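You operate a simulated robot arm through the tools that you are given. There is no shell and no other tool. Be economical: measure what you need, move in short steps, check, and stop when the job is done.

You are at the controls of a simulated robot arm. One attempt, no reset.

JOB
Wipe the dust off the pink tray, then stand both perfume bottles on it.
Fine: first lift the gold perfume bottle off on to the white table; use the pink cloth and lay it back. Set down upright: gold perfume bottle, teal perfume bottle. What is to be rubbed or washed off counts as gone when no trace of it is left.

The check looks at the end state, three seconds after you hand in, the way a careful person would. Anything else that was tipped, shoved, dropped, spilled or broken makes it a failure. Flat cloth is picked up by pressing the open fingertips on it (5 to 10 N) and closing them slowly along it; thin cloth reads only 2 to 8 mm in the jaws.

ROBOT AND FRAMES
A 7-joint arm with a fingered hand, fixed in place. Base frame: the origin is at the foot of the arm, x ahead of it, y to its left, z up. Units: m, degrees, N and s.
With the tool pointing down near the work surface it reaches from about 0.2 to 0.8 m from the base axis. Its first joint turns from -166.0 to 166.0 degrees. Payload 4.9 kg.
The tool frame sits at the grasp point between the pads (the TCP): z along the fingers, y along the line on which they close. The tips reach 0.032 m beyond it. Largest opening 0.192 m; the body of the gripper starts 0.089 m behind the TCP. The gripper is a hand of 3 fingers: y runs from the thumb to the fingers, the wrist lies at [0, 0, -0.267] in the tool frame, and closing takes about 1.5 s.
Orientation is that of the tool frame in the base frame, as a unit quaternion [x, y, z, w]. With the fingers straight down and closing along the base's y, the tool's x points along the base's -x, its y along +y and its z along -z.

CONTROLS
- The arm moves only by the tool arm_command. Its argument "moves" is a list of rows, each a list of 2 entries, a list of its own where there are three numbers: the shift along the tool's x, y, z in units of 100 mm (1.0 is 100 mm), then the turn, a rotation vector about the tool's x, y, z in units of 180 degrees (1.0 is 180 degrees). In form: [[[tx, ty, tz], [ax, ay, az]], ...]. A call has 1 to 12 rows; each row is the pose to reach, as a shift and turn from the pose commanded when the call began, along the tool's axes at that moment. "hand" is the finger opening in m, from 0 to 0.192, set as the call begins (left out, the last holds). A call with a number of a shift or a turn outside -1 to 1 is refused whole. Rows are played at 5 a second. More than 0.05 m and 8.6 degrees between two rows, or a gripper value outside its range, and nothing of the call is played. A pose out of reach is approached as far as the arm can. The call stops where the force on the tool passes 40 N (or 10 N more than at its start, if that is more) or the arm is blocked; 0.2 s more then pass. The fingers move at their own pace (about 0.153 m/s each) and stop on an object; they squeeze with about 26 N. The grip force told is the motor's: it shows also when the fingers shut on nothing. Time passes only in rows, and 0.2 s behind the last, so rows that repeat a pose let the fingers close. It gives the time, the measured TCP pose, the force on the tool (base axes), the opening and the grip force at its end, in the units of the frame above (readings bear some noise), with the torque about the TCP (base axes, N m) and any sound that the robot's microphone picked up, and new pictures: "views" is both (left out), scene, wrist or none.
- Cameras (640 x 400 px; columns grow to the right, rows downward): "scene" is fixed at [0.4072, 0.5013, 1.4613]; the picture's right is [-0.94, -0.34, 0.00], its down [-0.29, 0.80, -0.52] and it looks along [0.18, -0.49, -0.85] (base axes); focal length 317 px, centre (320, 200). "wrist" rides on the gripper at [0.08, -0.046, -0.113] in the tool frame; the picture's right is [0.50, 0.87, 0.00], its down [-0.67, 0.39, -0.63] and it looks along [-0.55, 0.32, 0.78] (tool axes); focal length 226 px, centre (320, 200). There is no depth. A picture from a camera that has moved, and an enlarged one, comes with that camera's place and axes in the base frame and with its lens. The place of the scene camera against the robot may be out by one fixed shift of up to 0.018 m in any direction.
- set_fingers(finger1, finger2, thumb_bend): sets how far each is bent, from 0 (flat) to 100 (curled in); at 30 the hand is open as for a grip, at 70 the pads meet at the TCP. One left out holds its place. A second passes; each finger stops where it meets its share of the squeeze, and holds until it gets a number again. A gripper value or a shape takes the hand back. It gives what a move gives, with no picture; readings hold the bend of each and the force on the fingers (four entries, about 0 where the hand has none), thumb and palm.
- set_grasp(shape): the hand has 3 fingers and takes this shape, open, in about a second: jaw (thumb against the fingers, like two jaws); tri (thumb and two fingers); tip (a fingertip pinch); poke (one finger out to press); point (the index stretched); flat (the hand flat); cup (the hand cupped); fist (a fist). The gripper value then closes the fingers along that shape, each until it touches; the sizes above hold for jaw. It gives what a move gives, with no picture.
- inspect(camera, box): a new picture of the part [left, top, right, bottom] of that camera's present view, enlarged. No time passes.
- close_job(): hands the job in; it is judged then, once.

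Go step by step. Nothing tells you positions but the pictures and the camera data: compare them with the known pose of the tool, close in by small moves and look again before you grip or let go. The budget is 120 turns and 200 pictures, counting those below and the enlarged ones. Unless the task says otherwise, let go and move clear before handing in.

The tools are called after "Request:" as a command line: name --argument value ..., lists and objects as JSON in quotes. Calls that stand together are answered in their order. arm_command: Moves the arm, as the interface text tells. Its arguments: {"type":"object","properties":{"moves":{"type":"array","items":{"type":"array"}},"hand":{"type":"number"},"views":{"type":"string","enum":["both","scene","wrist","none"]}},"required":["moves"]} The other tools are called the same way: set_grasp (shape) gives the hand a shape; set_fingers (finger1, finger2, thumb_bend) moves the fingers one by one; inspect (camera, box) takes an enlarged picture of a part of a camera's view; close_job () hands the job in.

At the start:

```text
clock: 0.0
eef_pos: [0.5508, -0.002, 1.0263]
ee_rot: [0.0, 1.0, 0.0, 0.0]
contact_force: [-1.2, 0.5, -0.7]
wrist_torque: [-0.01, 0.04, -0.01]
width: 0.1921
grasp_force: 0.1
shape: jaw
bend: [30.0, 30.0, 30.0]
finger forces: [0.0, 0.0, 0.0, 0.0, 0.0, 0.0]
```

scene: 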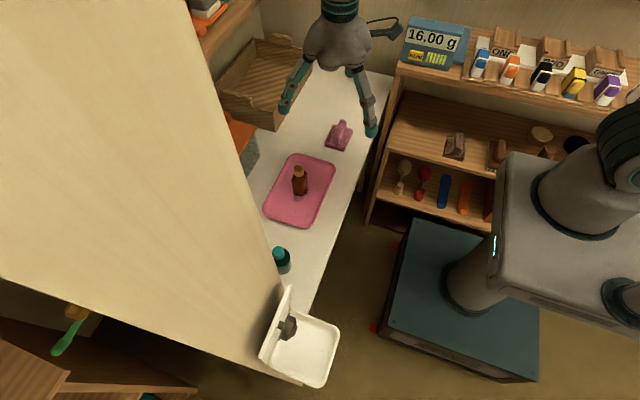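
wrist: 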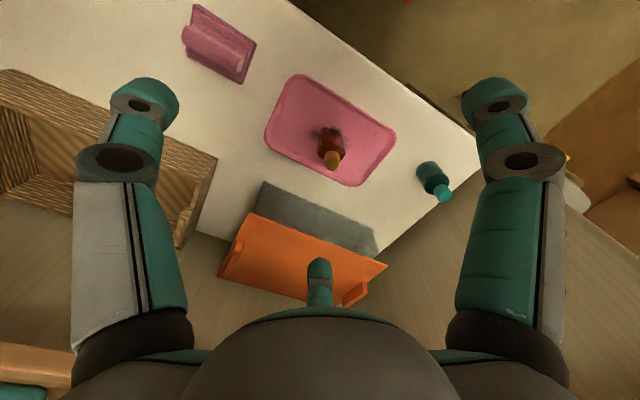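

I see the table with the pink tray (gold bottle on it), the teal bottle and a pink cloth; by triangulation the gold bottle is near (0.63, 0.07) and the table top near z≈0.71. I'll look closer first.

Request:
inspect --camera "scene" --box '[220, 100, 400, 300]'

Request:
inspect --camera "wrist" --box '[160, 0, 480, 220]'

```text
2.00 times, centred on (310, 200) of scene
camera zoom: at [0.4072, 0.5013, 1.4613], right [-0.94, -0.34, 0.0], down [-0.29, 0.8, -0.52], along [0.18, -0.49, -0.85], focal length 634 px, centre (340, 200)
```

zoom: 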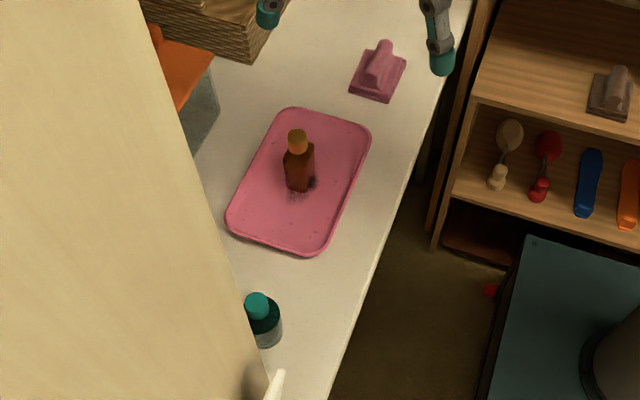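

```text
1.82 times, centred on (320, 110) of wrist
camera zoom: at [0.4716, -0.0467, 1.14], right [-0.5, 0.87, 0.0], down [0.67, 0.39, 0.63], along [0.55, 0.32, -0.78], focal length 411 px, centre (320, 364)
```

zoom: 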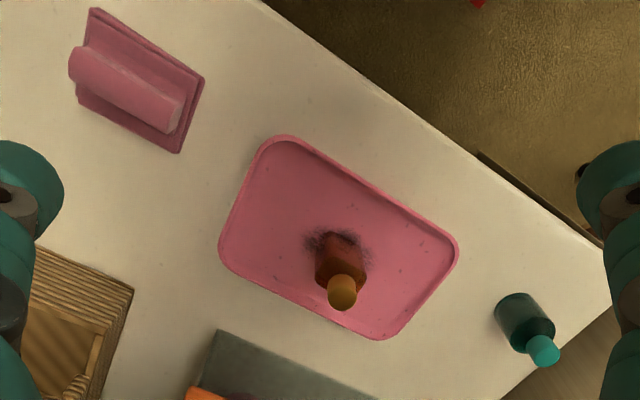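

The tray spans about x 0.565–0.69, y −0.05–0.16; gold bottle about (0.628, 0.066), teal about (0.579, 0.291), cloth about (0.58, −0.14). I'll move above the gold bottle in stages.

Request:
arm_command --moves '[[[-0.2, 0.17, 0.25], [0, 0, 0]], [[-0.4, 0.34, 0.5], [0, 0, 0]], [[-0.6, 0.51, 0.75], [0, 0, 0]], [[-0.77, 0.68, 1.0], [0, 0, 0]], [[-0.77, 0.68, 1.0], [0, 0, 0]]]' --hand 0.12

```text
clock: 1.2
eef_pos: [0.6298, 0.0649, 0.9262]
ee_rot: [0.0, 1.0, 0.0, -0.001]
contact_force: [0.6, 0.1, 0.5]
wrist_torque: [0.02, 0.01, 0.02]
width: 0.1207
grasp_force: 0.1
shape: jaw
bend: [31.0, 31.0, 70.0]
finger forces: [0.1, 0.1, 0.0, 0.0, 0.1, 0.1]
camera wrist: at [0.5489, 0.0217, 1.0392], right [-0.5, 0.87, 0.0], down [0.67, 0.39, 0.63], along [0.55, 0.32, -0.78], focal length 226 px, centre (320, 200)
```

scene: 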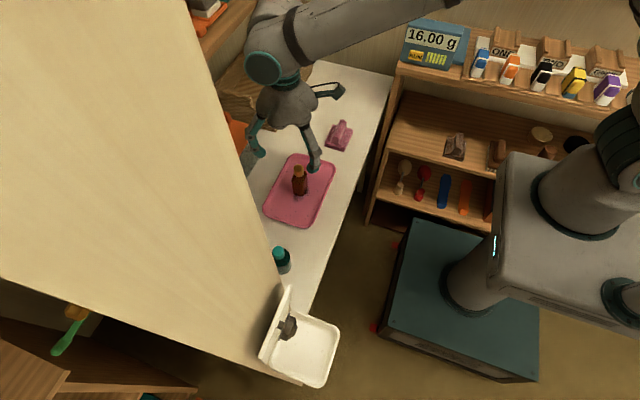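
wrist: 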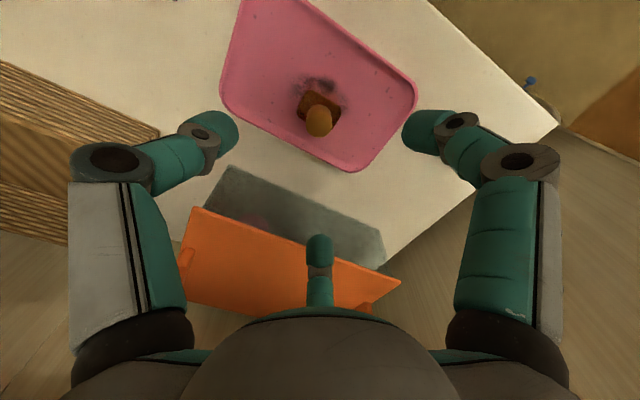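

The TCP projects to the picture centre; the bottle axis works out near (0.62, 0.063) with its cap top at about z 0.80. I'll centre over it and descend partway, then look.

Request:
arm_command --moves '[[[0.09, -0.02, 0.3], [0, 0, 0]], [[0.09, -0.02, 0.6], [0, 0, 0]], [[0.09, -0.02, 0.8], [0, 0, 0]], [[0.09, -0.02, 0.8], [0, 0, 0]]]'

```text
clock: 2.2
eef_pos: [0.6188, 0.0632, 0.847]
ee_rot: [0.0, 1.0, 0.0, 0.0]
contact_force: [-0.4, 0.0, 0.1]
wrist_torque: [0.01, -0.01, 0.0]
width: 0.1207
grasp_force: 0.0
shape: jaw
bend: [31.0, 31.0, 70.0]
finger forces: [0.0, 0.0, 0.1, 0.0, 0.0, 0.1]
camera wrist: at [0.5392, 0.0198, 0.9597], right [-0.5, 0.87, 0.0], down [0.67, 0.39, 0.63], along [0.55, 0.32, -0.78], focal length 226 px, centre (320, 200)
```

scene: 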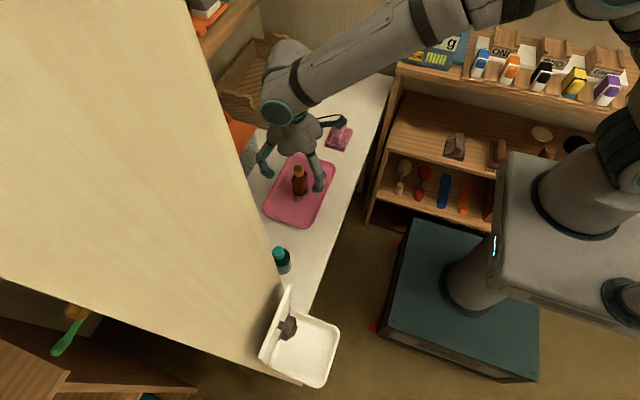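
wrist: 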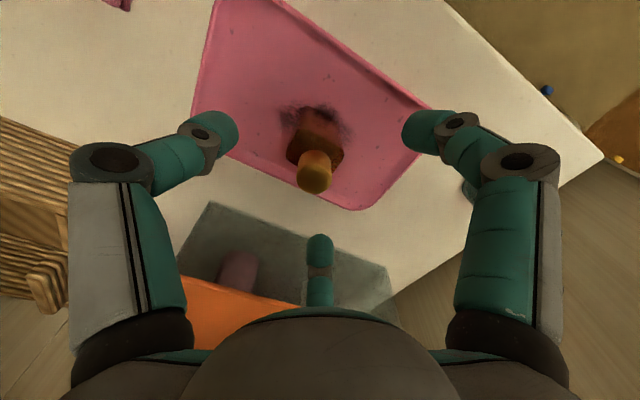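

Request:
inspect --camera "wrist" --box '[240, 80, 400, 220]'

```text
2.86 times, centred on (320, 150) of wrist
camera zoom: at [0.5392, 0.0198, 0.9597], right [-0.5, 0.87, 0.0], down [0.67, 0.39, 0.63], along [0.55, 0.32, -0.78], focal length 646 px, centre (320, 343)
```

zoom: 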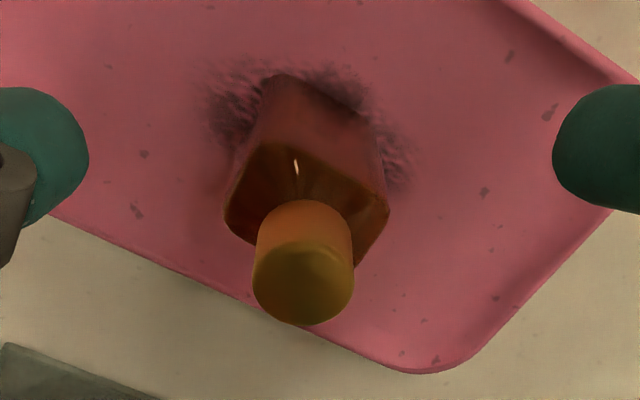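

The gold bottle is about 36 mm square, axis at (0.6236, 0.062), cap top z≈0.82. I'll descend around its body, tips just above the tray.

Request:
arm_command --moves '[[[-0.05, -0.01, 0.3], [0, 0, 0]], [[-0.05, -0.01, 0.6], [0, 0, 0]], [[-0.05, -0.01, 0.83], [0, 0, 0]], [[-0.05, -0.01, 0.83], [0, 0, 0]]]'

```text
clock: 3.2
eef_pos: [0.6223, 0.0622, 0.7621]
ee_rot: [-0.001, 1.0, 0.0, 0.0]
contact_force: [-2.9, 0.0, 1.8]
wrist_torque: [0.05, -0.01, 0.13]
width: 0.1183
grasp_force: 0.2
shape: jaw
bend: [31.0, 33.0, 70.0]
finger forces: [0.0, 2.6, 0.0, 0.0, 0.0, 0.1]
camera wrist: at [0.5448, 0.0179, 0.8761], right [-0.5, 0.87, 0.0], down [0.67, 0.39, 0.63], along [0.55, 0.32, -0.78], focal length 226 px, centre (320, 200)
```

scene: 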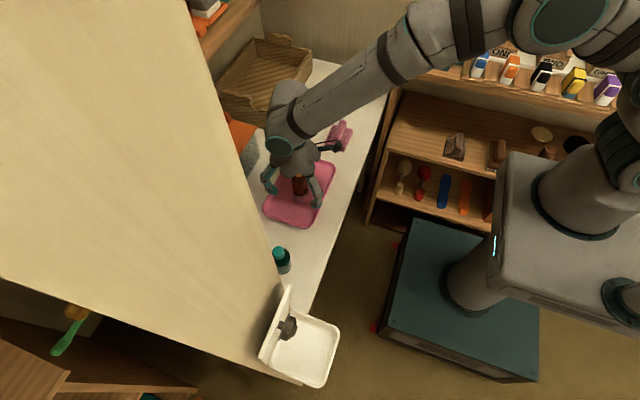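
wrist: 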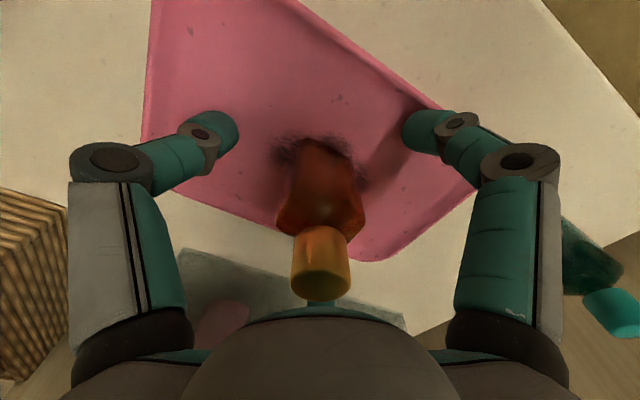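

Finger 2 brushes the tray rim, so I'll rise a little, narrow the hand, and lower again.

Request:
arm_command --moves '[[[0, 0, -0.2], [0, 0, 0]], [[0, 0, -0.2], [0, 0, 0]], [[0, 0, -0.2], [0, 0, 0]], [[0, 0, -0.2], [0, 0, 0]]]' --hand 0.08

```text
clock: 4.2
eef_pos: [0.6253, 0.0627, 0.7834]
ee_rot: [0.0, 1.0, 0.0, 0.0]
contact_force: [0.5, -0.2, 0.4]
wrist_torque: [0.01, 0.03, 0.0]
width: 0.0806
grasp_force: 0.0
shape: jaw
bend: [41.0, 41.0, 70.0]
finger forces: [0.0, 0.1, 0.0, 0.0, 0.0, 0.0]
camera wrist: at [0.545, 0.0179, 0.8965], right [-0.5, 0.87, 0.0], down [0.67, 0.39, 0.63], along [0.55, 0.32, -0.78], focal length 226 px, centre (320, 200)
```

scene: 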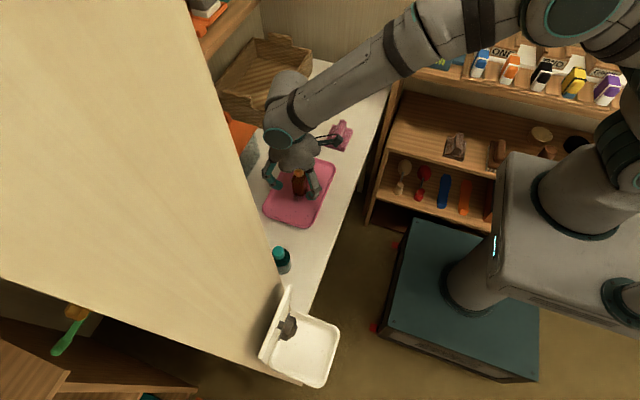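
wrist: 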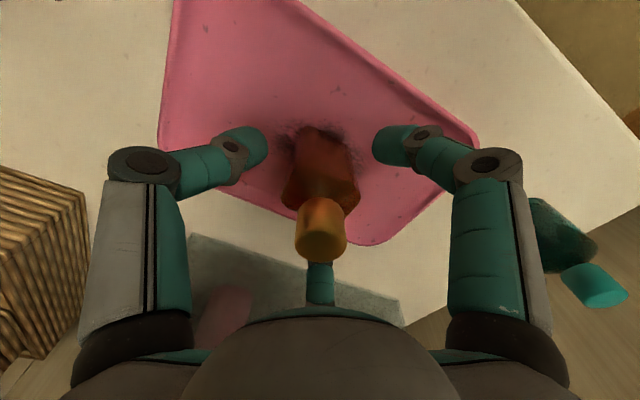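

Request:
arm_command --moves '[[[0, 0, 0.18], [0, 0, 0]], [[0, 0, 0.18], [0, 0, 0]]]' --views "none"

Request:
arm_command --moves '[[[0, 0, 0], [0, 0, 0]], [[0, 0, 0], [0, 0, 0]], [[0, 0, 0], [0, 0, 0]], [[0, 0, 0], [0, 0, 0]], [[0, 0, 0], [0, 0, 0]], [[0, 0, 0], [0, 0, 0]]]' --hand 0.02

```text
clock: 4.8
eef_pos: [0.6249, 0.0623, 0.7659]
ee_rot: [-0.001, 1.0, 0.0, 0.0]
contact_force: [-0.6, 0.0, 1.0]
wrist_torque: [0.0, -0.01, 0.01]
width: 0.0802
grasp_force: 0.0
shape: jaw
bend: [41.0, 41.0, 70.0]
finger forces: [0.0, 0.0, 0.0, 0.0, 0.0, 0.0]
```

```text
clock: 6.2
eef_pos: [0.6251, 0.0622, 0.7658]
ee_rot: [0.0, 1.0, 0.0, -0.001]
contact_force: [0.1, -0.1, -0.6]
wrist_torque: [0.01, 0.04, 0.01]
width: 0.035
grasp_force: 26.0
shape: jaw
bend: [77.0, 77.0, 70.0]
finger forces: [21.7, 18.5, 0.0, 0.0, 22.7, 0.0]
camera wrist: at [0.5452, 0.0179, 0.8784], right [-0.5, 0.87, 0.0], down [0.67, 0.39, 0.63], along [0.55, 0.32, -0.78], focal length 226 px, centre (320, 200)
```

scene: 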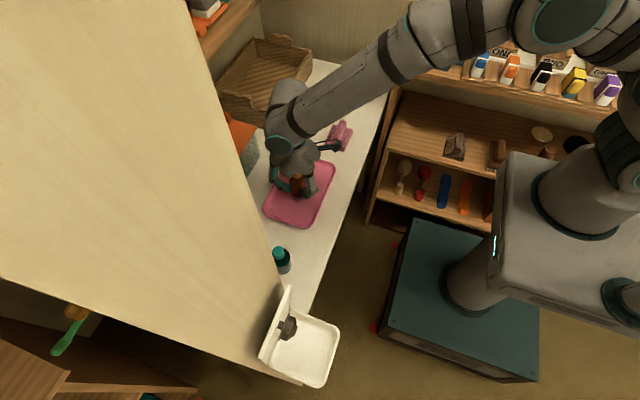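
wrist: 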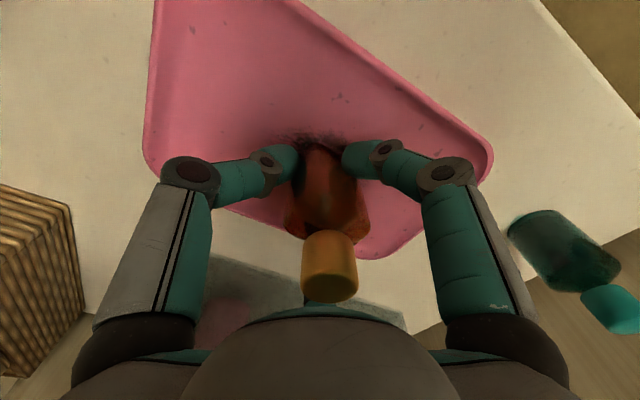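

Gripped (35 mm wide). I'll lift and carry it to the free table spot near (0.68, 0.24).

Request:
arm_command --moves '[[[0, 0, -0.2], [0, 0, 0]], [[0, 0, -0.5], [0, 0, 0]], [[-0.1, 0.3, -0.6], [0, 0, 0]], [[-0.2, 0.7, -0.6], [0, 0, 0]], [[-0.35, 1.0, -0.6], [0, 0, 0]], [[-0.55, 1.0, -0.6], [0, 0, 0]]]' --views "none"

Request:
arm_command --moves '[[[0, 0.4, 0], [0, 0, 0]], [[0, 0.78, 0], [0, 0, 0]], [[0, 0.78, 0.35], [0, 0, 0]], [[0, 0.78, 0.45], [0, 0, 0]], [[0, 0.78, 0.45], [0, 0, 0]]]'

```text
clock: 7.6
eef_pos: [0.6794, 0.1623, 0.8262]
ee_rot: [0.0, 1.0, 0.0, -0.001]
contact_force: [0.4, 0.1, -0.6]
wrist_torque: [-0.03, -0.02, 0.01]
width: 0.035
grasp_force: 25.7
shape: jaw
bend: [77.0, 77.0, 70.0]
finger forces: [21.8, 18.6, 0.0, 0.0, 22.7, 0.0]
```

```text
clock: 8.8
eef_pos: [0.681, 0.2406, 0.7795]
ee_rot: [0.001, 1.0, 0.0, 0.001]
contact_force: [-0.7, 0.0, -1.7]
wrist_torque: [0.01, 0.02, -0.01]
width: 0.0347
grasp_force: 25.7
shape: jaw
bend: [77.0, 77.0, 70.0]
finger forces: [21.8, 18.6, 0.0, 0.0, 22.7, 0.1]
camera wrist: at [0.5997, 0.1967, 0.8938], right [-0.5, 0.87, 0.0], down [0.67, 0.39, 0.63], along [0.55, 0.32, -0.78], focal length 226 px, centre (320, 200)
```

scene: 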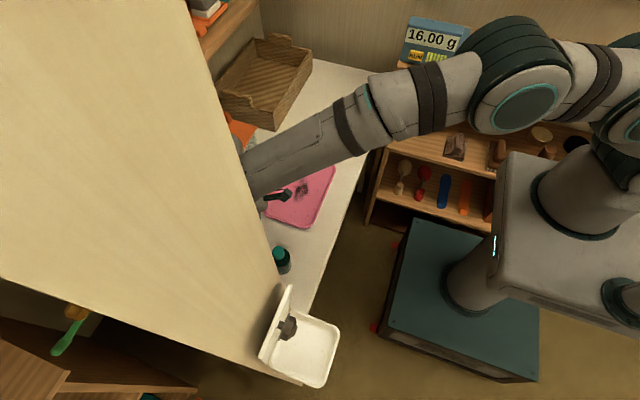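
wrist: 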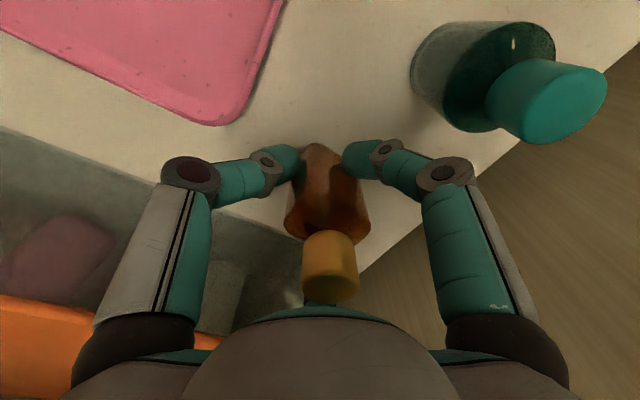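

The table's left edge is near y≈0.385 so this spot is safely on the table. I'll lower in small steps until contact.

Request:
arm_command --moves '[[[0, 0, 0.08], [0, 0, 0]], [[0, 0, 0.11], [0, 0, 0]], [[0, 0, 0.13], [0, 0, 0]], [[0, 0, 0.15], [0, 0, 0]], [[0, 0, 0.15], [0, 0, 0]]]' --views "none"

```text
clock: 10.0
eef_pos: [0.6791, 0.2412, 0.7656]
ee_rot: [0.001, 1.0, 0.0, 0.0]
contact_force: [-0.2, 0.1, -2.6]
wrist_torque: [-0.02, 0.02, -0.01]
width: 0.0351
grasp_force: 25.8
shape: jaw
bend: [77.0, 77.0, 70.0]
finger forces: [21.8, 18.6, 0.0, 0.0, 22.7, 0.0]
```

Request:
arm_command --moves '[[[0, 0, 0.01], [0, 0, 0]], [[0, 0, 0.02], [0, 0, 0]], [[0, 0, 0.03], [0, 0, 0]], [[0, 0, 0.04], [0, 0, 0]]]' --views "none"

```text
clock: 11.0
eef_pos: [0.6786, 0.2401, 0.7618]
ee_rot: [0.0, 1.0, 0.0, 0.0]
contact_force: [-0.8, 0.4, -1.9]
wrist_torque: [-0.02, -0.01, -0.03]
width: 0.035
grasp_force: 25.6
shape: jaw
bend: [77.0, 77.0, 70.0]
finger forces: [21.8, 18.6, 0.0, 0.0, 22.8, 0.0]
```

Request:
arm_command --moves '[[[0, 0, 0.01], [0, 0, 0]], [[0, 0, 0.02], [0, 0, 0]], [[0, 0, 0.03], [0, 0, 0]]]' --views "none"

```text
clock: 11.8
eef_pos: [0.679, 0.2406, 0.7591]
ee_rot: [0.0, 1.0, 0.0, 0.0]
contact_force: [0.7, 0.4, -1.8]
wrist_torque: [-0.03, 0.01, 0.02]
width: 0.035
grasp_force: 26.1
shape: jaw
bend: [77.0, 77.0, 70.0]
finger forces: [21.8, 18.7, 0.0, 0.0, 22.6, 0.0]
```

Request:
arm_command --moves '[[[0, 0, 0.01], [0, 0, 0]], [[0, 0, 0.02], [0, 0, 0]], [[0, 0, 0.03], [0, 0, 0]]]' --views "none"

```text
clock: 12.6
eef_pos: [0.6801, 0.2402, 0.7585]
ee_rot: [-0.001, 1.0, 0.0, 0.001]
contact_force: [-2.9, -2.7, 11.5]
wrist_torque: [-0.09, 0.09, 0.0]
width: 0.0354
grasp_force: 26.1
shape: jaw
bend: [77.0, 77.0, 70.0]
finger forces: [24.4, 19.3, 0.1, 0.0, 26.6, 0.0]
```

Contact. I'll ease off slightly and open.

Request:
arm_command --moves '[[[0, 0, -0.015], [0, 0, 0]], [[0, 0, -0.015], [0, 0, 0]]]' --views "none"

Request:
arm_command --moves '[[[0, 0, 0], [0, 0, 0]], [[0, 0, 0], [0, 0, 0]], [[0, 0, 0], [0, 0, 0]], [[0, 0, 0], [0, 0, 0]], [[0, 0, -0.3], [0, 0, 0]], [[0, 0, -0.7], [0, 0, 0]], [[0, 0, -1.0], [0, 0, 0]]]' --hand 0.085

```text
clock: 13.2
eef_pos: [0.6791, 0.2415, 0.759]
ee_rot: [0.0, 1.0, 0.0, 0.0]
contact_force: [2.3, -0.6, 8.1]
wrist_torque: [-0.05, -0.02, 0.03]
width: 0.0352
grasp_force: 26.1
shape: jaw
bend: [77.0, 77.0, 70.0]
finger forces: [23.2, 20.5, 0.1, 0.0, 25.0, 0.1]
```

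```text
clock: 14.8
eef_pos: [0.6782, 0.2406, 0.8572]
ee_rot: [0.0, 1.0, 0.0, -0.001]
contact_force: [-0.2, 0.3, -0.4]
wrist_torque: [-0.01, -0.05, -0.01]
width: 0.0847
grasp_force: 0.0
shape: jaw
bend: [39.0, 39.0, 70.0]
finger forces: [0.1, 0.0, 0.0, 0.0, 0.0, 0.0]
camera wrist: at [0.5991, 0.1963, 0.9698], right [-0.5, 0.87, 0.0], down [0.67, 0.39, 0.63], along [0.55, 0.31, -0.78], focal length 226 px, centre (320, 200)
```

scene: 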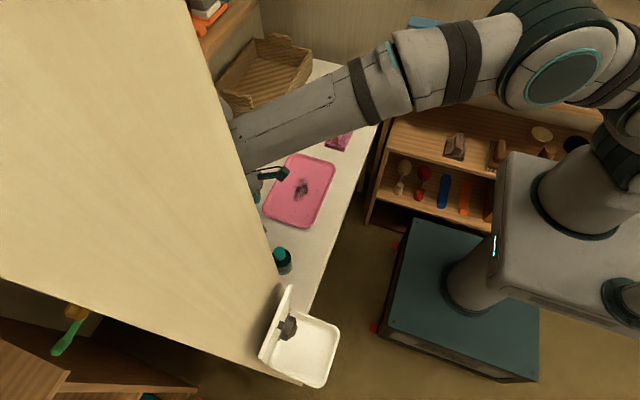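
wrist: 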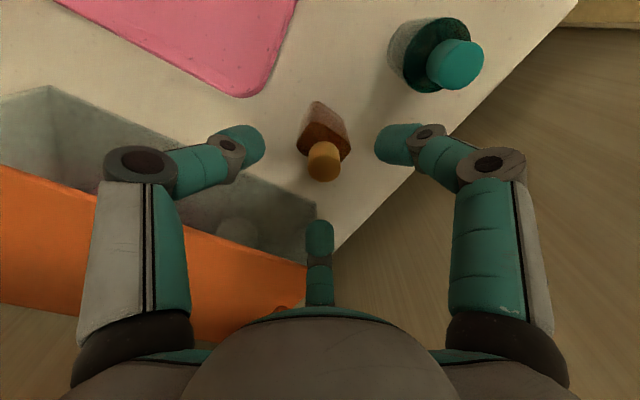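

The gold bottle stands upright on the table. Now I'll travel over the tray to the cloth, whose roll lies along y at about x 0.584, y −0.20…−0.13.

Request:
arm_command --moves '[[[0.05, -0.2, -0.45], [0, 0, 0]], [[0.2, -0.6, -0.45], [0, 0, 0]], [[0.4, -1.0, -0.45], [0, 0, 0]], [[0.8, -1.0, -0.45], [0, 0, 0]], [[0.94, -1.0, -0.45], [0, 0, 0]]]' --views "none"

Request:
arm_command --moves '[[[0, -0.3, 0], [0, 0, -0.04]], [[0, -0.6, 0], [0, 0, -0.08]], [[0, -0.9, 0], [0, 0, -0.12]], [[0, -1.0, 0], [0, 0, -0.16]], [[0, -1.0, 0], [0, 0, -0.2]], [[0, -1.0, 0], [0, 0, -0.24]], [[0, -1.0, 0], [0, 0, -0.28]], [[0, -1.0, 0], [0, 0, -0.32]], [[0, -1.0, 0], [0, 0, -0.36]], [[0, -1.0, 0], [0, 0, -0.4]], [[0, -1.0, 0], [0, 0, -0.45]], [[0, -1.0, 0], [0, 0, -0.497]]]'

```text
clock: 16.0
eef_pos: [0.5854, 0.1403, 0.9013]
ee_rot: [0.0, 1.0, 0.0, 0.001]
contact_force: [0.1, -0.5, -0.6]
wrist_torque: [0.01, 0.01, -0.04]
width: 0.0848
grasp_force: 0.1
shape: jaw
bend: [39.0, 39.0, 70.0]
finger forces: [0.0, 0.1, 0.0, 0.1, 0.0, 0.0]
```

```text
refused: row 11 steps farther than a row can; nothing moved
```

Request:
arm_command --moves '[[[0, -0.3, 0], [0, 0, -0.042]], [[0, -0.6, 0], [0, 0, -0.083]], [[0, -0.9, 0], [0, 0, -0.125]], [[0, -1.0, 0], [0, 0, -0.167]], [[0, -1.0, 0], [0, 0, -0.208]], [[0, -1.0, 0], [0, 0, -0.25]], [[0, -1.0, 0], [0, 0, -0.292]], [[0, -1.0, 0], [0, 0, -0.333]], [[0, -1.0, 0], [0, 0, -0.375]], [[0, -1.0, 0], [0, 0, -0.417]], [[0, -1.0, 0], [0, 0, -0.458]], [[0, -1.0, 0], [0, 0, -0.5]]]'

```text
clock: 18.6
eef_pos: [0.5861, 0.0398, 0.9032]
ee_rot: [0.708, -0.706, 0.0, -0.001]
contact_force: [0.2, 0.0, -0.8]
wrist_torque: [0.02, 0.01, -0.02]
width: 0.0847
grasp_force: 0.1
shape: jaw
bend: [39.0, 39.0, 70.0]
finger forces: [0.0, 0.1, 0.1, 0.0, 0.0, 0.0]
camera wrist: at [0.6313, -0.0374, 1.0154], right [-0.87, -0.5, 0.0], down [-0.39, 0.67, 0.63], along [-0.32, 0.55, -0.78], focal length 226 px, centre (320, 200)
```

scene: 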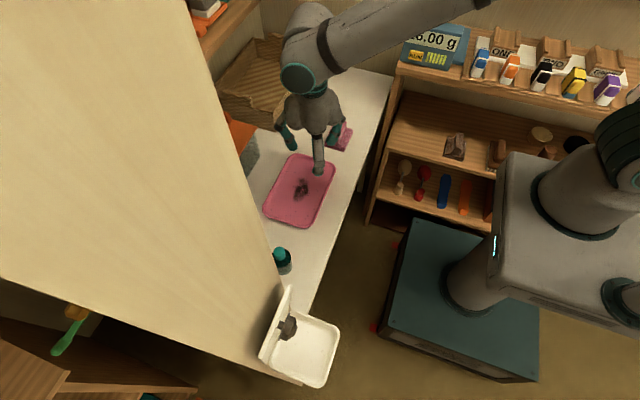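
wrist: 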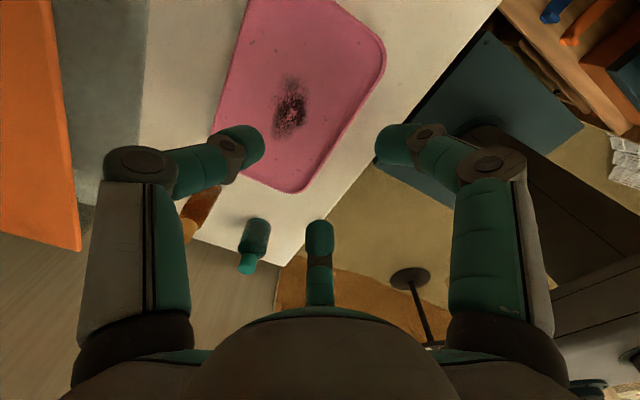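

Turned; tool x now points along −y and tool y along −x. Moving over the cloth.

Request:
arm_command --moves '[[[0.45, 0, 0], [0, 0, 0]], [[0.9, 0, 0], [0, 0, 0]]]' --views "none"

Request:
arm_command --moves '[[[0.45, 0, 0], [0, 0, 0]], [[0.9, 0, 0], [0, 0, 0]], [[1.0, 0, 0.35], [0, 0, 0]], [[1.0, 0, 0.7], [0, 0, 0]], [[1.0, 0, 0.7], [0, 0, 0]]]'

```text
clock: 19.2
eef_pos: [0.5835, -0.0286, 0.8993]
ee_rot: [-0.7, 0.714, -0.012, -0.009]
contact_force: [7.5, 0.0, 15.9]
wrist_torque: [-0.03, 0.63, 0.0]
width: 0.0854
grasp_force: 0.1
shape: jaw
bend: [39.0, 39.0, 70.0]
finger forces: [0.0, 0.1, 0.1, 0.0, 0.0, 0.0]
out of reach, approached as far as the arm can: row 1, 2
```

```text
clock: 20.4
eef_pos: [0.5768, -0.0807, 0.822]
ee_rot: [-0.691, 0.722, -0.029, -0.021]
contact_force: [0.1, -1.0, 0.7]
wrist_torque: [-0.01, -0.01, 0.02]
width: 0.0848
grasp_force: 0.0
shape: jaw
bend: [39.0, 39.0, 70.0]
finger forces: [0.0, 0.0, 0.0, 0.0, 0.1, 0.1]
out of reach, approached as far as the arm can: row 1, 2, 3, 4, 5
camera wrist: at [0.6191, -0.1531, 0.941], right [-0.89, -0.46, 0.02], down [-0.36, 0.73, 0.58], along [-0.28, 0.5, -0.82], focal length 226 px, centre (320, 200)
```

scene: 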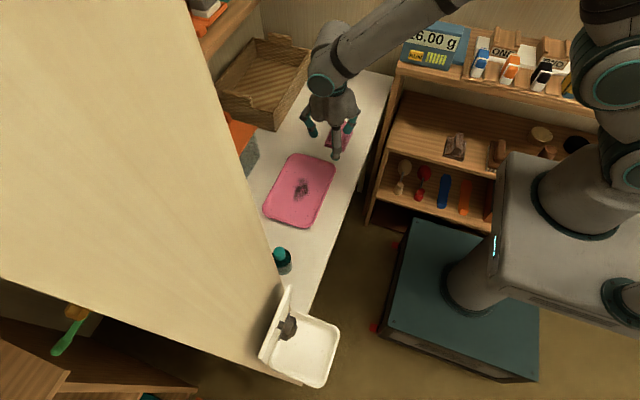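
wrist: 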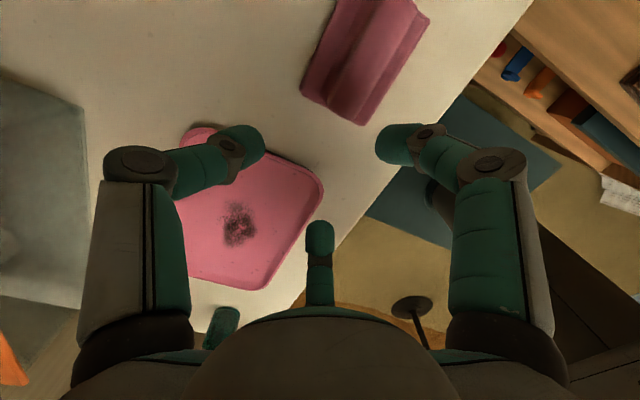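

The wrist joint runs out that way, so I'll back up, and turn the hand the other way (camera toward +y).

Request:
arm_command --moves '[[[-0.3, 0, -0.35], [0, 0, 0]], [[-0.7, 0, -0.7], [0, 0, 0]], [[-1.0, 0, -0.7], [0, 0, 0]], [[-1.0, 0, -0.7], [0, 0, 0]]]' --views "none"

```text
refused: row 2 steps farther than a row can; nothing moved
```

Request:
arm_command --moves '[[[-0.3, 0, -0.35], [0, 0, 0]], [[-0.6, 0, -0.7], [0, 0, 0]], [[-1.0, 0, -0.7], [0, 0, 0]], [[-1.0, 0, -0.7], [0, 0, 0]]]' --views "none"

```text
clock: 21.4
eef_pos: [0.5822, 0.0225, 0.8842]
ee_rot: [-0.691, 0.722, -0.029, -0.022]
contact_force: [0.6, -0.6, -0.4]
wrist_torque: [0.02, -0.01, 0.01]
width: 0.085
grasp_force: 0.1
shape: jaw
bend: [39.0, 39.0, 70.0]
finger forces: [0.1, 0.1, 0.0, 0.1, 0.0, 0.0]
```

Request:
arm_command --moves '[[[0, 0, 0], [-0.0015, 0, 0.041]], [[0, 0, 0], [-0.003, 0, 0.082]], [[0, 0, 0], [-0.0044, 0.001, 0.123]], [[0, 0, 0], [-0.0059, 0.001, 0.164]], [[0, 0, 0], [-0.0074, 0.001, 0.205]], [[0, 0, 0], [-0.0089, 0.001, 0.246]], [[0, 0, 0], [-0.0104, 0.001, 0.287]], [[0, 0, 0], [-0.0118, 0.002, 0.328]], [[0, 0, 0], [-0.0133, 0.002, 0.369]], [[0, 0, 0], [-0.0148, 0.002, 0.41]], [[0, 0, 0], [-0.0163, 0.002, 0.451]], [[0, 0, 0], [-0.0178, 0.0025, 0.4925]]]' --views "none"

Request:
arm_command --moves '[[[0, 0, 0], [-0.0015, 0, 0.041]], [[0, 0, 0], [-0.003, 0, 0.082]], [[0, 0, 0], [-0.0044, 0.001, 0.123]], [[0, 0, 0], [-0.0059, 0.001, 0.164]], [[0, 0, 0], [-0.0074, 0.001, 0.205]], [[0, 0, 0], [-0.0089, 0.001, 0.246]], [[0, 0, 0], [-0.0104, 0.001, 0.287]], [[0, 0, 0], [-0.0118, 0.002, 0.328]], [[0, 0, 0], [-0.0133, 0.002, 0.369]], [[0, 0, 0], [-0.0148, 0.002, 0.41]], [[0, 0, 0], [-0.0163, 0.002, 0.451]], [[0, 0, 0], [-0.0178, 0.0025, 0.4925]]]' --views "none"

```text
clock: 24.0
eef_pos: [0.581, 0.0209, 0.8843]
ee_rot: [0.012, 1.0, -0.019, -0.015]
contact_force: [0.3, -0.1, 0.6]
wrist_torque: [-0.02, 0.02, 0.01]
width: 0.085
grasp_force: 0.1
shape: jaw
bend: [39.0, 39.0, 70.0]
finger forces: [0.1, 0.0, 0.0, 0.0, 0.0, 0.0]
```

```text
clock: 26.6
eef_pos: [0.5807, 0.0211, 0.8835]
ee_rot: [0.708, 0.706, 0.0, 0.0]
contact_force: [0.4, -0.3, 0.3]
wrist_torque: [-0.02, 0.04, 0.0]
width: 0.0848
grasp_force: 0.1
shape: jaw
bend: [39.0, 39.0, 70.0]
finger forces: [0.0, 0.1, 0.1, 0.0, 0.0, 0.0]
```

Request:
arm_command --moves '[[[-0.45, 0, 0], [0, 0, 0]], [[-0.9, 0.03, 0], [0, 0, 0]]]' --views "none"

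Request:
arm_command --moves '[[[-0.45, 0, 0], [0, 0, 0]], [[-0.95, 0, 0], [0, 0, 0]], [[-0.95, 0, 0.45], [0, 0, 0]], [[-0.95, 0, 0.45], [0, 0, 0]]]'

```text
clock: 27.2
eef_pos: [0.5843, -0.0674, 0.8855]
ee_rot: [0.707, 0.707, 0.001, 0.0]
contact_force: [0.8, -0.1, 0.1]
wrist_torque: [0.05, -0.03, -0.02]
width: 0.0852
grasp_force: 0.1
shape: jaw
bend: [39.0, 39.0, 70.0]
finger forces: [0.0, 0.1, 0.0, 0.0, 0.0, 0.1]
```

```text
clock: 28.2
eef_pos: [0.5838, -0.1633, 0.8384]
ee_rot: [0.708, 0.707, 0.001, -0.001]
contact_force: [0.4, -0.5, 0.2]
wrist_torque: [-0.01, 0.02, 0.01]
width: 0.0852
grasp_force: 0.0
shape: jaw
bend: [39.0, 39.0, 70.0]
finger forces: [0.0, 0.1, 0.0, 0.1, 0.0, 0.0]
camera wrist: at [0.5387, -0.0824, 0.9524], right [0.87, 0.5, 0.0], down [0.39, -0.67, 0.63], along [0.32, -0.55, -0.78], focal length 226 px, centre (320, 200)
```

scene: 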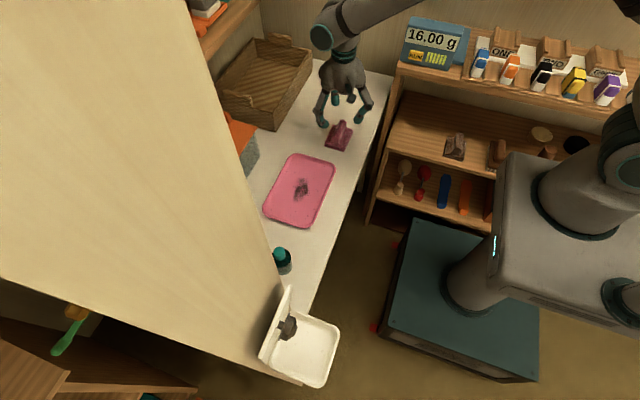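
wrist: 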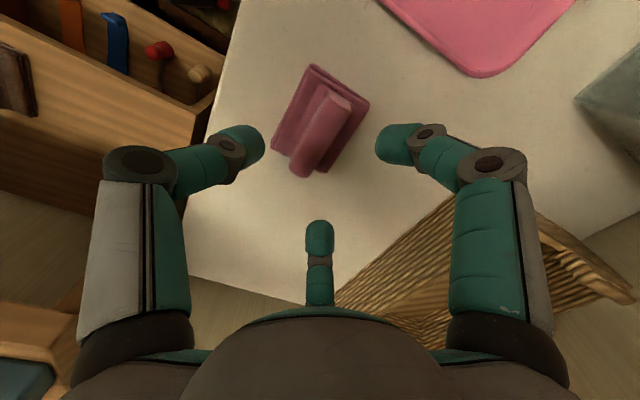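

Request:
inspect --camera "wrist" --box '[240, 50, 400, 200]'

Request:
inspect --camera "scene" --box '[290, 80, 390, 170]'

```text
2.67 times, centred on (320, 125) of wrist
camera zoom: at [0.5387, -0.0824, 0.9524], right [0.87, 0.5, 0.0], down [0.39, -0.67, 0.63], along [0.32, -0.55, -0.78], focal length 603 px, centre (320, 400)
```

zoom: 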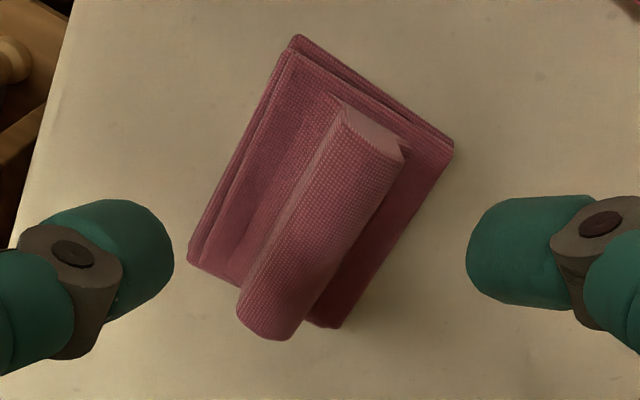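

```text
4.44 times, centred on (340, 125) of scene
camera zoom: at [0.4072, 0.5013, 1.4613], right [-0.94, -0.34, 0.0], down [-0.29, 0.8, -0.52], along [0.18, -0.49, -0.85], focal length 1408 px, centre (231, 533)
```

zoom: 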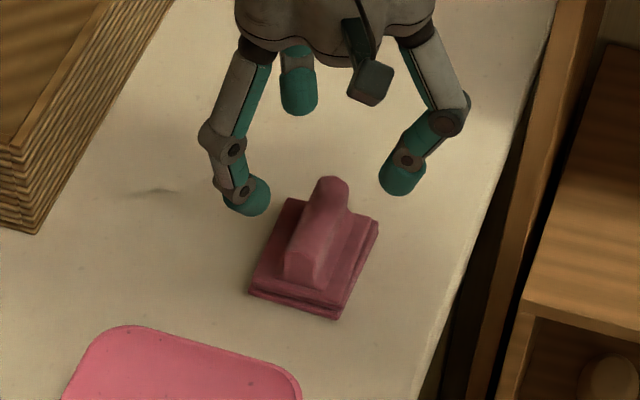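

The cloth is a pad with a raised handle roll (top ≈0.755), centre about (0.5815, −0.163). I'll lower around the handle.

Request:
arm_command --moves '[[[0, -0.02, 0.3], [0, 0, 0]], [[0, -0.02, 0.6], [0, 0, 0]], [[0, -0.02, 0.7], [0, 0, 0]], [[0, -0.02, 0.72], [0, 0, 0]]]'

```text
clock: 29.2
eef_pos: [0.585, -0.1629, 0.7699]
ee_rot: [0.707, 0.707, 0.001, 0.002]
contact_force: [0.8, 1.4, 13.8]
wrist_torque: [0.65, -0.37, 0.0]
width: 0.0859
grasp_force: 0.0
shape: jaw
bend: [38.0, 39.0, 70.0]
finger forces: [14.2, 0.1, 0.1, 0.1, 0.0, 0.1]
camera wrist: at [0.5378, -0.0818, 0.8824], right [0.87, 0.5, 0.01], down [0.38, -0.67, 0.63], along [0.32, -0.55, -0.77], focal length 226 px, centre (320, 200)
```

scene: 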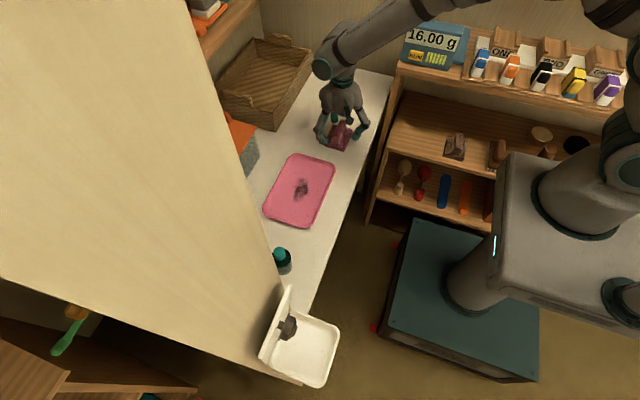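
wrist: 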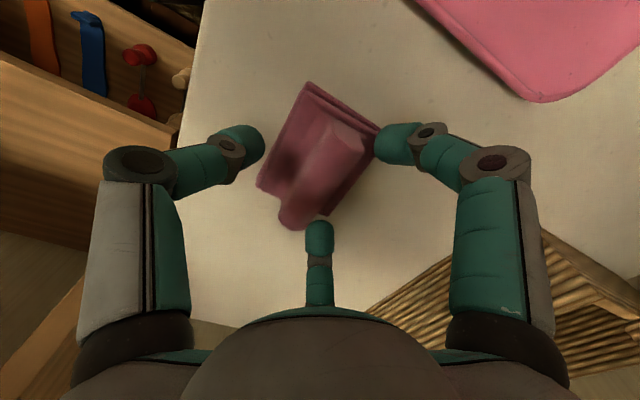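

Finger 1 presses on the pad, so I'll rise 8 mm and close on the handle.

Request:
arm_command --moves '[[[0, -0.02, -0.08], [0, 0, 0]], [[0, -0.02, -0.08], [0, 0, 0]]]' --views "none"

Request:
arm_command --moves '[[[0, 0, 0], [0, 0, 0]], [[0, 0, 0], [0, 0, 0]], [[0, 0, 0], [0, 0, 0]], [[0, 0, 0], [0, 0, 0]], [[0, 0, 0], [0, 0, 0]], [[0, 0, 0], [0, 0, 0]], [[0, 0, 0], [0, 0, 0]]]' --hand 0.0

```text
clock: 29.8
eef_pos: [0.5795, -0.1643, 0.7747]
ee_rot: [0.707, 0.707, 0.0, -0.001]
contact_force: [0.3, -0.1, -0.3]
wrist_torque: [-0.03, -0.01, 0.0]
width: 0.0851
grasp_force: 0.1
shape: jaw
bend: [39.0, 39.0, 70.0]
finger forces: [0.1, 0.1, 0.0, 0.1, 0.0, 0.0]
```

```text
clock: 31.4
eef_pos: [0.5807, -0.1632, 0.776]
ee_rot: [0.707, 0.707, 0.0, -0.001]
contact_force: [-0.3, -0.4, 0.6]
wrist_torque: [0.0, 0.11, 0.0]
width: 0.0276
grasp_force: 26.6
shape: jaw
bend: [77.0, 77.0, 70.0]
finger forces: [17.1, 17.3, 0.0, 0.0, 27.2, 0.0]
camera wrist: at [0.5344, -0.0821, 0.8889], right [0.87, 0.5, 0.0], down [0.39, -0.67, 0.63], along [0.32, -0.55, -0.78], focal length 226 px, centre (320, 200)
```

scene: 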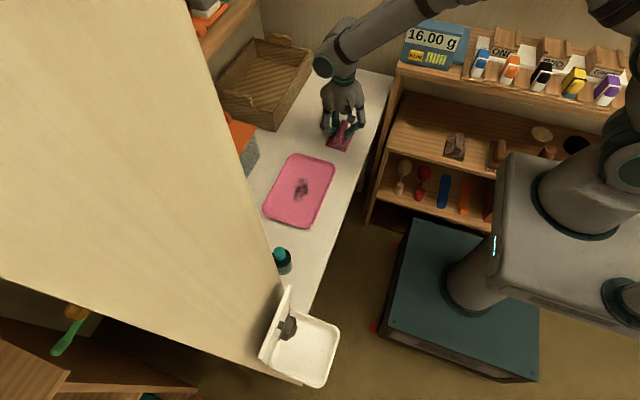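
wrist: 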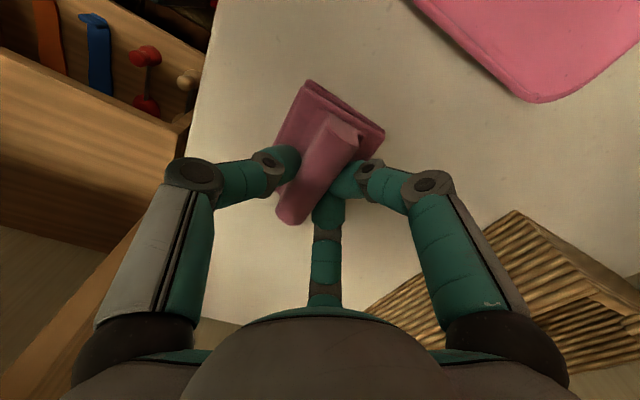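

The handle is gripped (27 mm). I'll lift and carry the cloth above the tray.

Request:
arm_command --moves '[[[0, 0, -0.2], [0, 0, 0]], [[0, 0, -0.5], [0, 0, 0]], [[0.4, 0.1, -0.5], [0, 0, 0]], [[0.85, 0.2, -0.5], [0, 0, 0]], [[1.0, 0.46, -0.5], [0, 0, 0]]]' --views "none"

Request:
arm_command --moves '[[[0.45, 0, 0], [0, 0, 0]], [[0.9, 0, 0], [0, 0, 0]], [[0.93, 0, 0.2], [0, 0, 0]], [[0.93, 0, 0.2], [0, 0, 0]]]'

```text
clock: 32.6
eef_pos: [0.6262, -0.064, 0.8254]
ee_rot: [0.707, 0.707, 0.0, -0.001]
contact_force: [0.0, 0.2, 0.1]
wrist_torque: [0.01, 0.01, -0.02]
width: 0.0272
grasp_force: 25.6
shape: jaw
bend: [77.0, 77.0, 70.0]
finger forces: [17.4, 17.6, 0.0, 0.0, 26.6, 0.1]
```

```text
clock: 33.6
eef_pos: [0.6262, 0.0296, 0.8048]
ee_rot: [0.707, 0.707, 0.001, 0.0]
contact_force: [0.2, -0.4, 0.4]
wrist_torque: [-0.02, -0.03, -0.04]
width: 0.027
grasp_force: 25.9
shape: jaw
bend: [77.0, 77.0, 70.0]
finger forces: [17.4, 17.6, 0.1, 0.1, 26.5, 0.1]
camera wrist: at [0.58, 0.1117, 0.9186], right [0.87, 0.5, 0.0], down [0.39, -0.67, 0.63], along [0.32, -0.55, -0.78], focal length 226 px, centre (320, 200)
```

scene: 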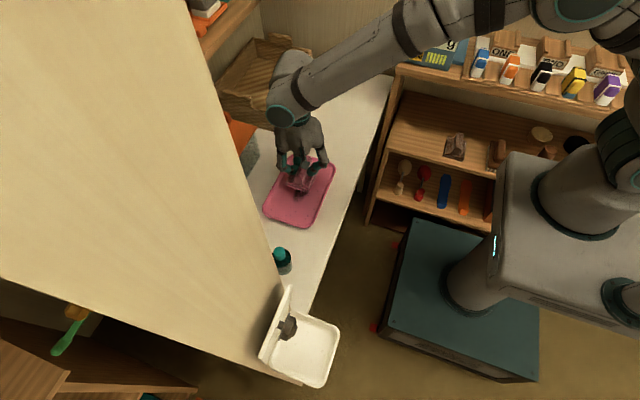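
wrist: 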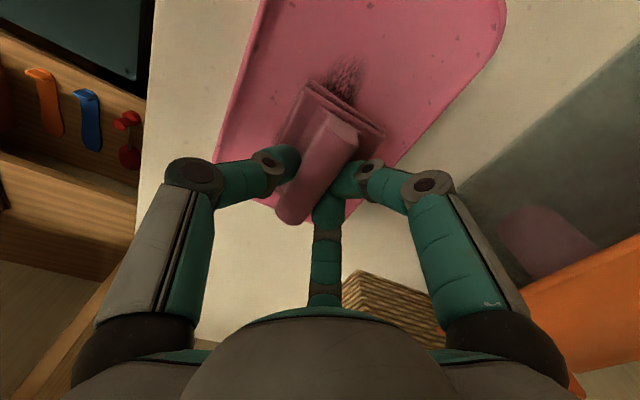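

Request:
arm_command --moves '[[[0, 0, 0.15], [0, 0, 0]], [[0, 0, 0.18], [0, 0, 0]], [[0, 0, 0.2], [0, 0, 0]], [[0, 0, 0.22], [0, 0, 0]]]' --views "none"

```text
clock: 34.6
eef_pos: [0.6261, 0.0302, 0.7833]
ee_rot: [0.708, 0.707, 0.001, -0.001]
contact_force: [-1.0, 0.0, -0.5]
wrist_torque: [0.01, 0.02, 0.01]
width: 0.0271
grasp_force: 26.3
shape: jaw
bend: [77.0, 77.0, 70.0]
finger forces: [17.6, 17.6, 0.0, 0.1, 26.5, 0.0]
```

Request:
arm_command --moves '[[[0, 0, 0.01], [0, 0, 0]], [[0, 0, 0.02], [0, 0, 0]], [[0, 0, 0.03], [0, 0, 0]]]' --views "none"

```text
clock: 35.4
eef_pos: [0.6267, 0.0301, 0.7814]
ee_rot: [0.707, 0.707, 0.001, 0.0]
contact_force: [0.5, -0.5, 4.9]
wrist_torque: [0.01, 0.2, 0.02]
width: 0.0271
grasp_force: 26.6
shape: jaw
bend: [77.0, 77.0, 70.0]
finger forces: [18.3, 18.4, 0.0, 0.0, 27.2, 0.0]
```

Contact at about 5 N. First wiping stroke along y.

Request:
arm_command --moves '[[[0.15, 0, 0.005], [0, 0, 0]], [[0.3, 0, 0.005], [0, 0, 0]], [[0.45, 0, 0.005], [0, 0, 0]], [[0.6, 0, 0.005], [0, 0, 0]], [[0.72, 0, 0.005], [0, 0, 0]], [[0.5, 0, 0.005], [0, 0, 0]], [[0.3, 0, 0.005], [0, 0, 0]], [[0.1, 0, 0.005], [0, 0, 0]], [[-0.1, 0, 0.005], [0, 0, 0]], [[-0.22, 0, 0.005], [0, 0, 0]]]'

```text
clock: 37.6
eef_pos: [0.6262, 0.0087, 0.7816]
ee_rot: [0.707, 0.707, 0.001, 0.0]
contact_force: [-0.5, -0.1, 3.5]
wrist_torque: [0.05, 0.15, -0.03]
width: 0.0268
grasp_force: 25.9
shape: jaw
bend: [77.0, 77.0, 69.0]
finger forces: [20.8, 19.7, 0.0, 0.1, 27.4, 0.0]
camera wrist: at [0.5804, 0.0886, 0.8941], right [0.87, 0.5, 0.0], down [0.39, -0.67, 0.63], along [0.32, -0.55, -0.78], focal length 226 px, centre (320, 200)
```

scene: 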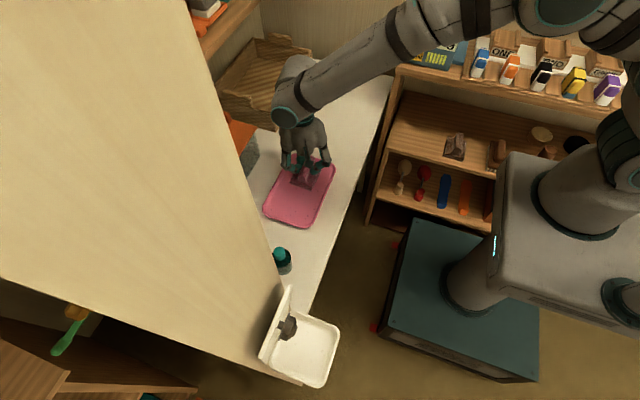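
wrist: 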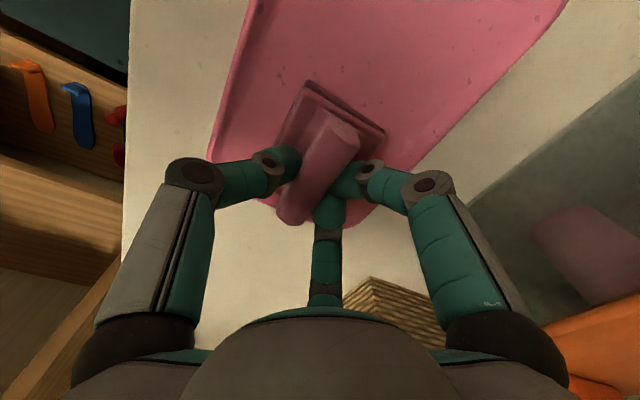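

Request:
inspect --camera "wrist" --box '[220, 0, 540, 200]'

Request:
inspect --camera "scene" --box '[250, 140, 350, 240]'

```text
2.00 times, centred on (380, 100) of wrist
camera zoom: at [0.5804, 0.0886, 0.8941], right [0.87, 0.5, 0.0], down [0.39, -0.67, 0.63], along [0.32, -0.55, -0.78], focal length 452 px, centre (200, 400)
```

zoom: 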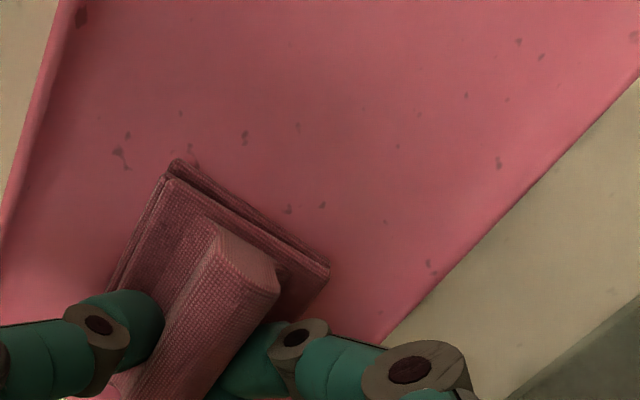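

```text
4.00 times, centred on (300, 190) of scene
camera zoom: at [0.4072, 0.5013, 1.4613], right [-0.94, -0.34, 0.0], down [-0.29, 0.8, -0.52], along [0.18, -0.49, -0.85], focal length 1267 px, centre (400, 240)
```

zoom: 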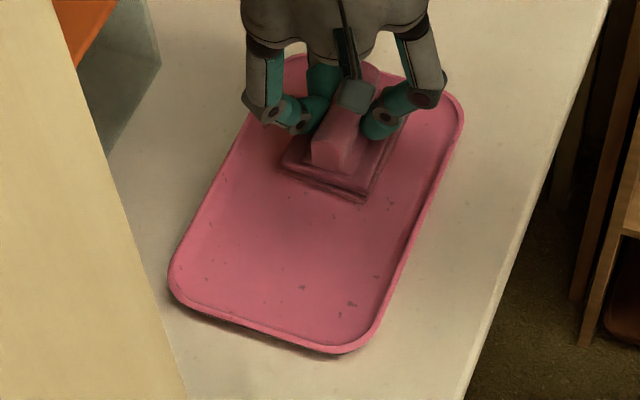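

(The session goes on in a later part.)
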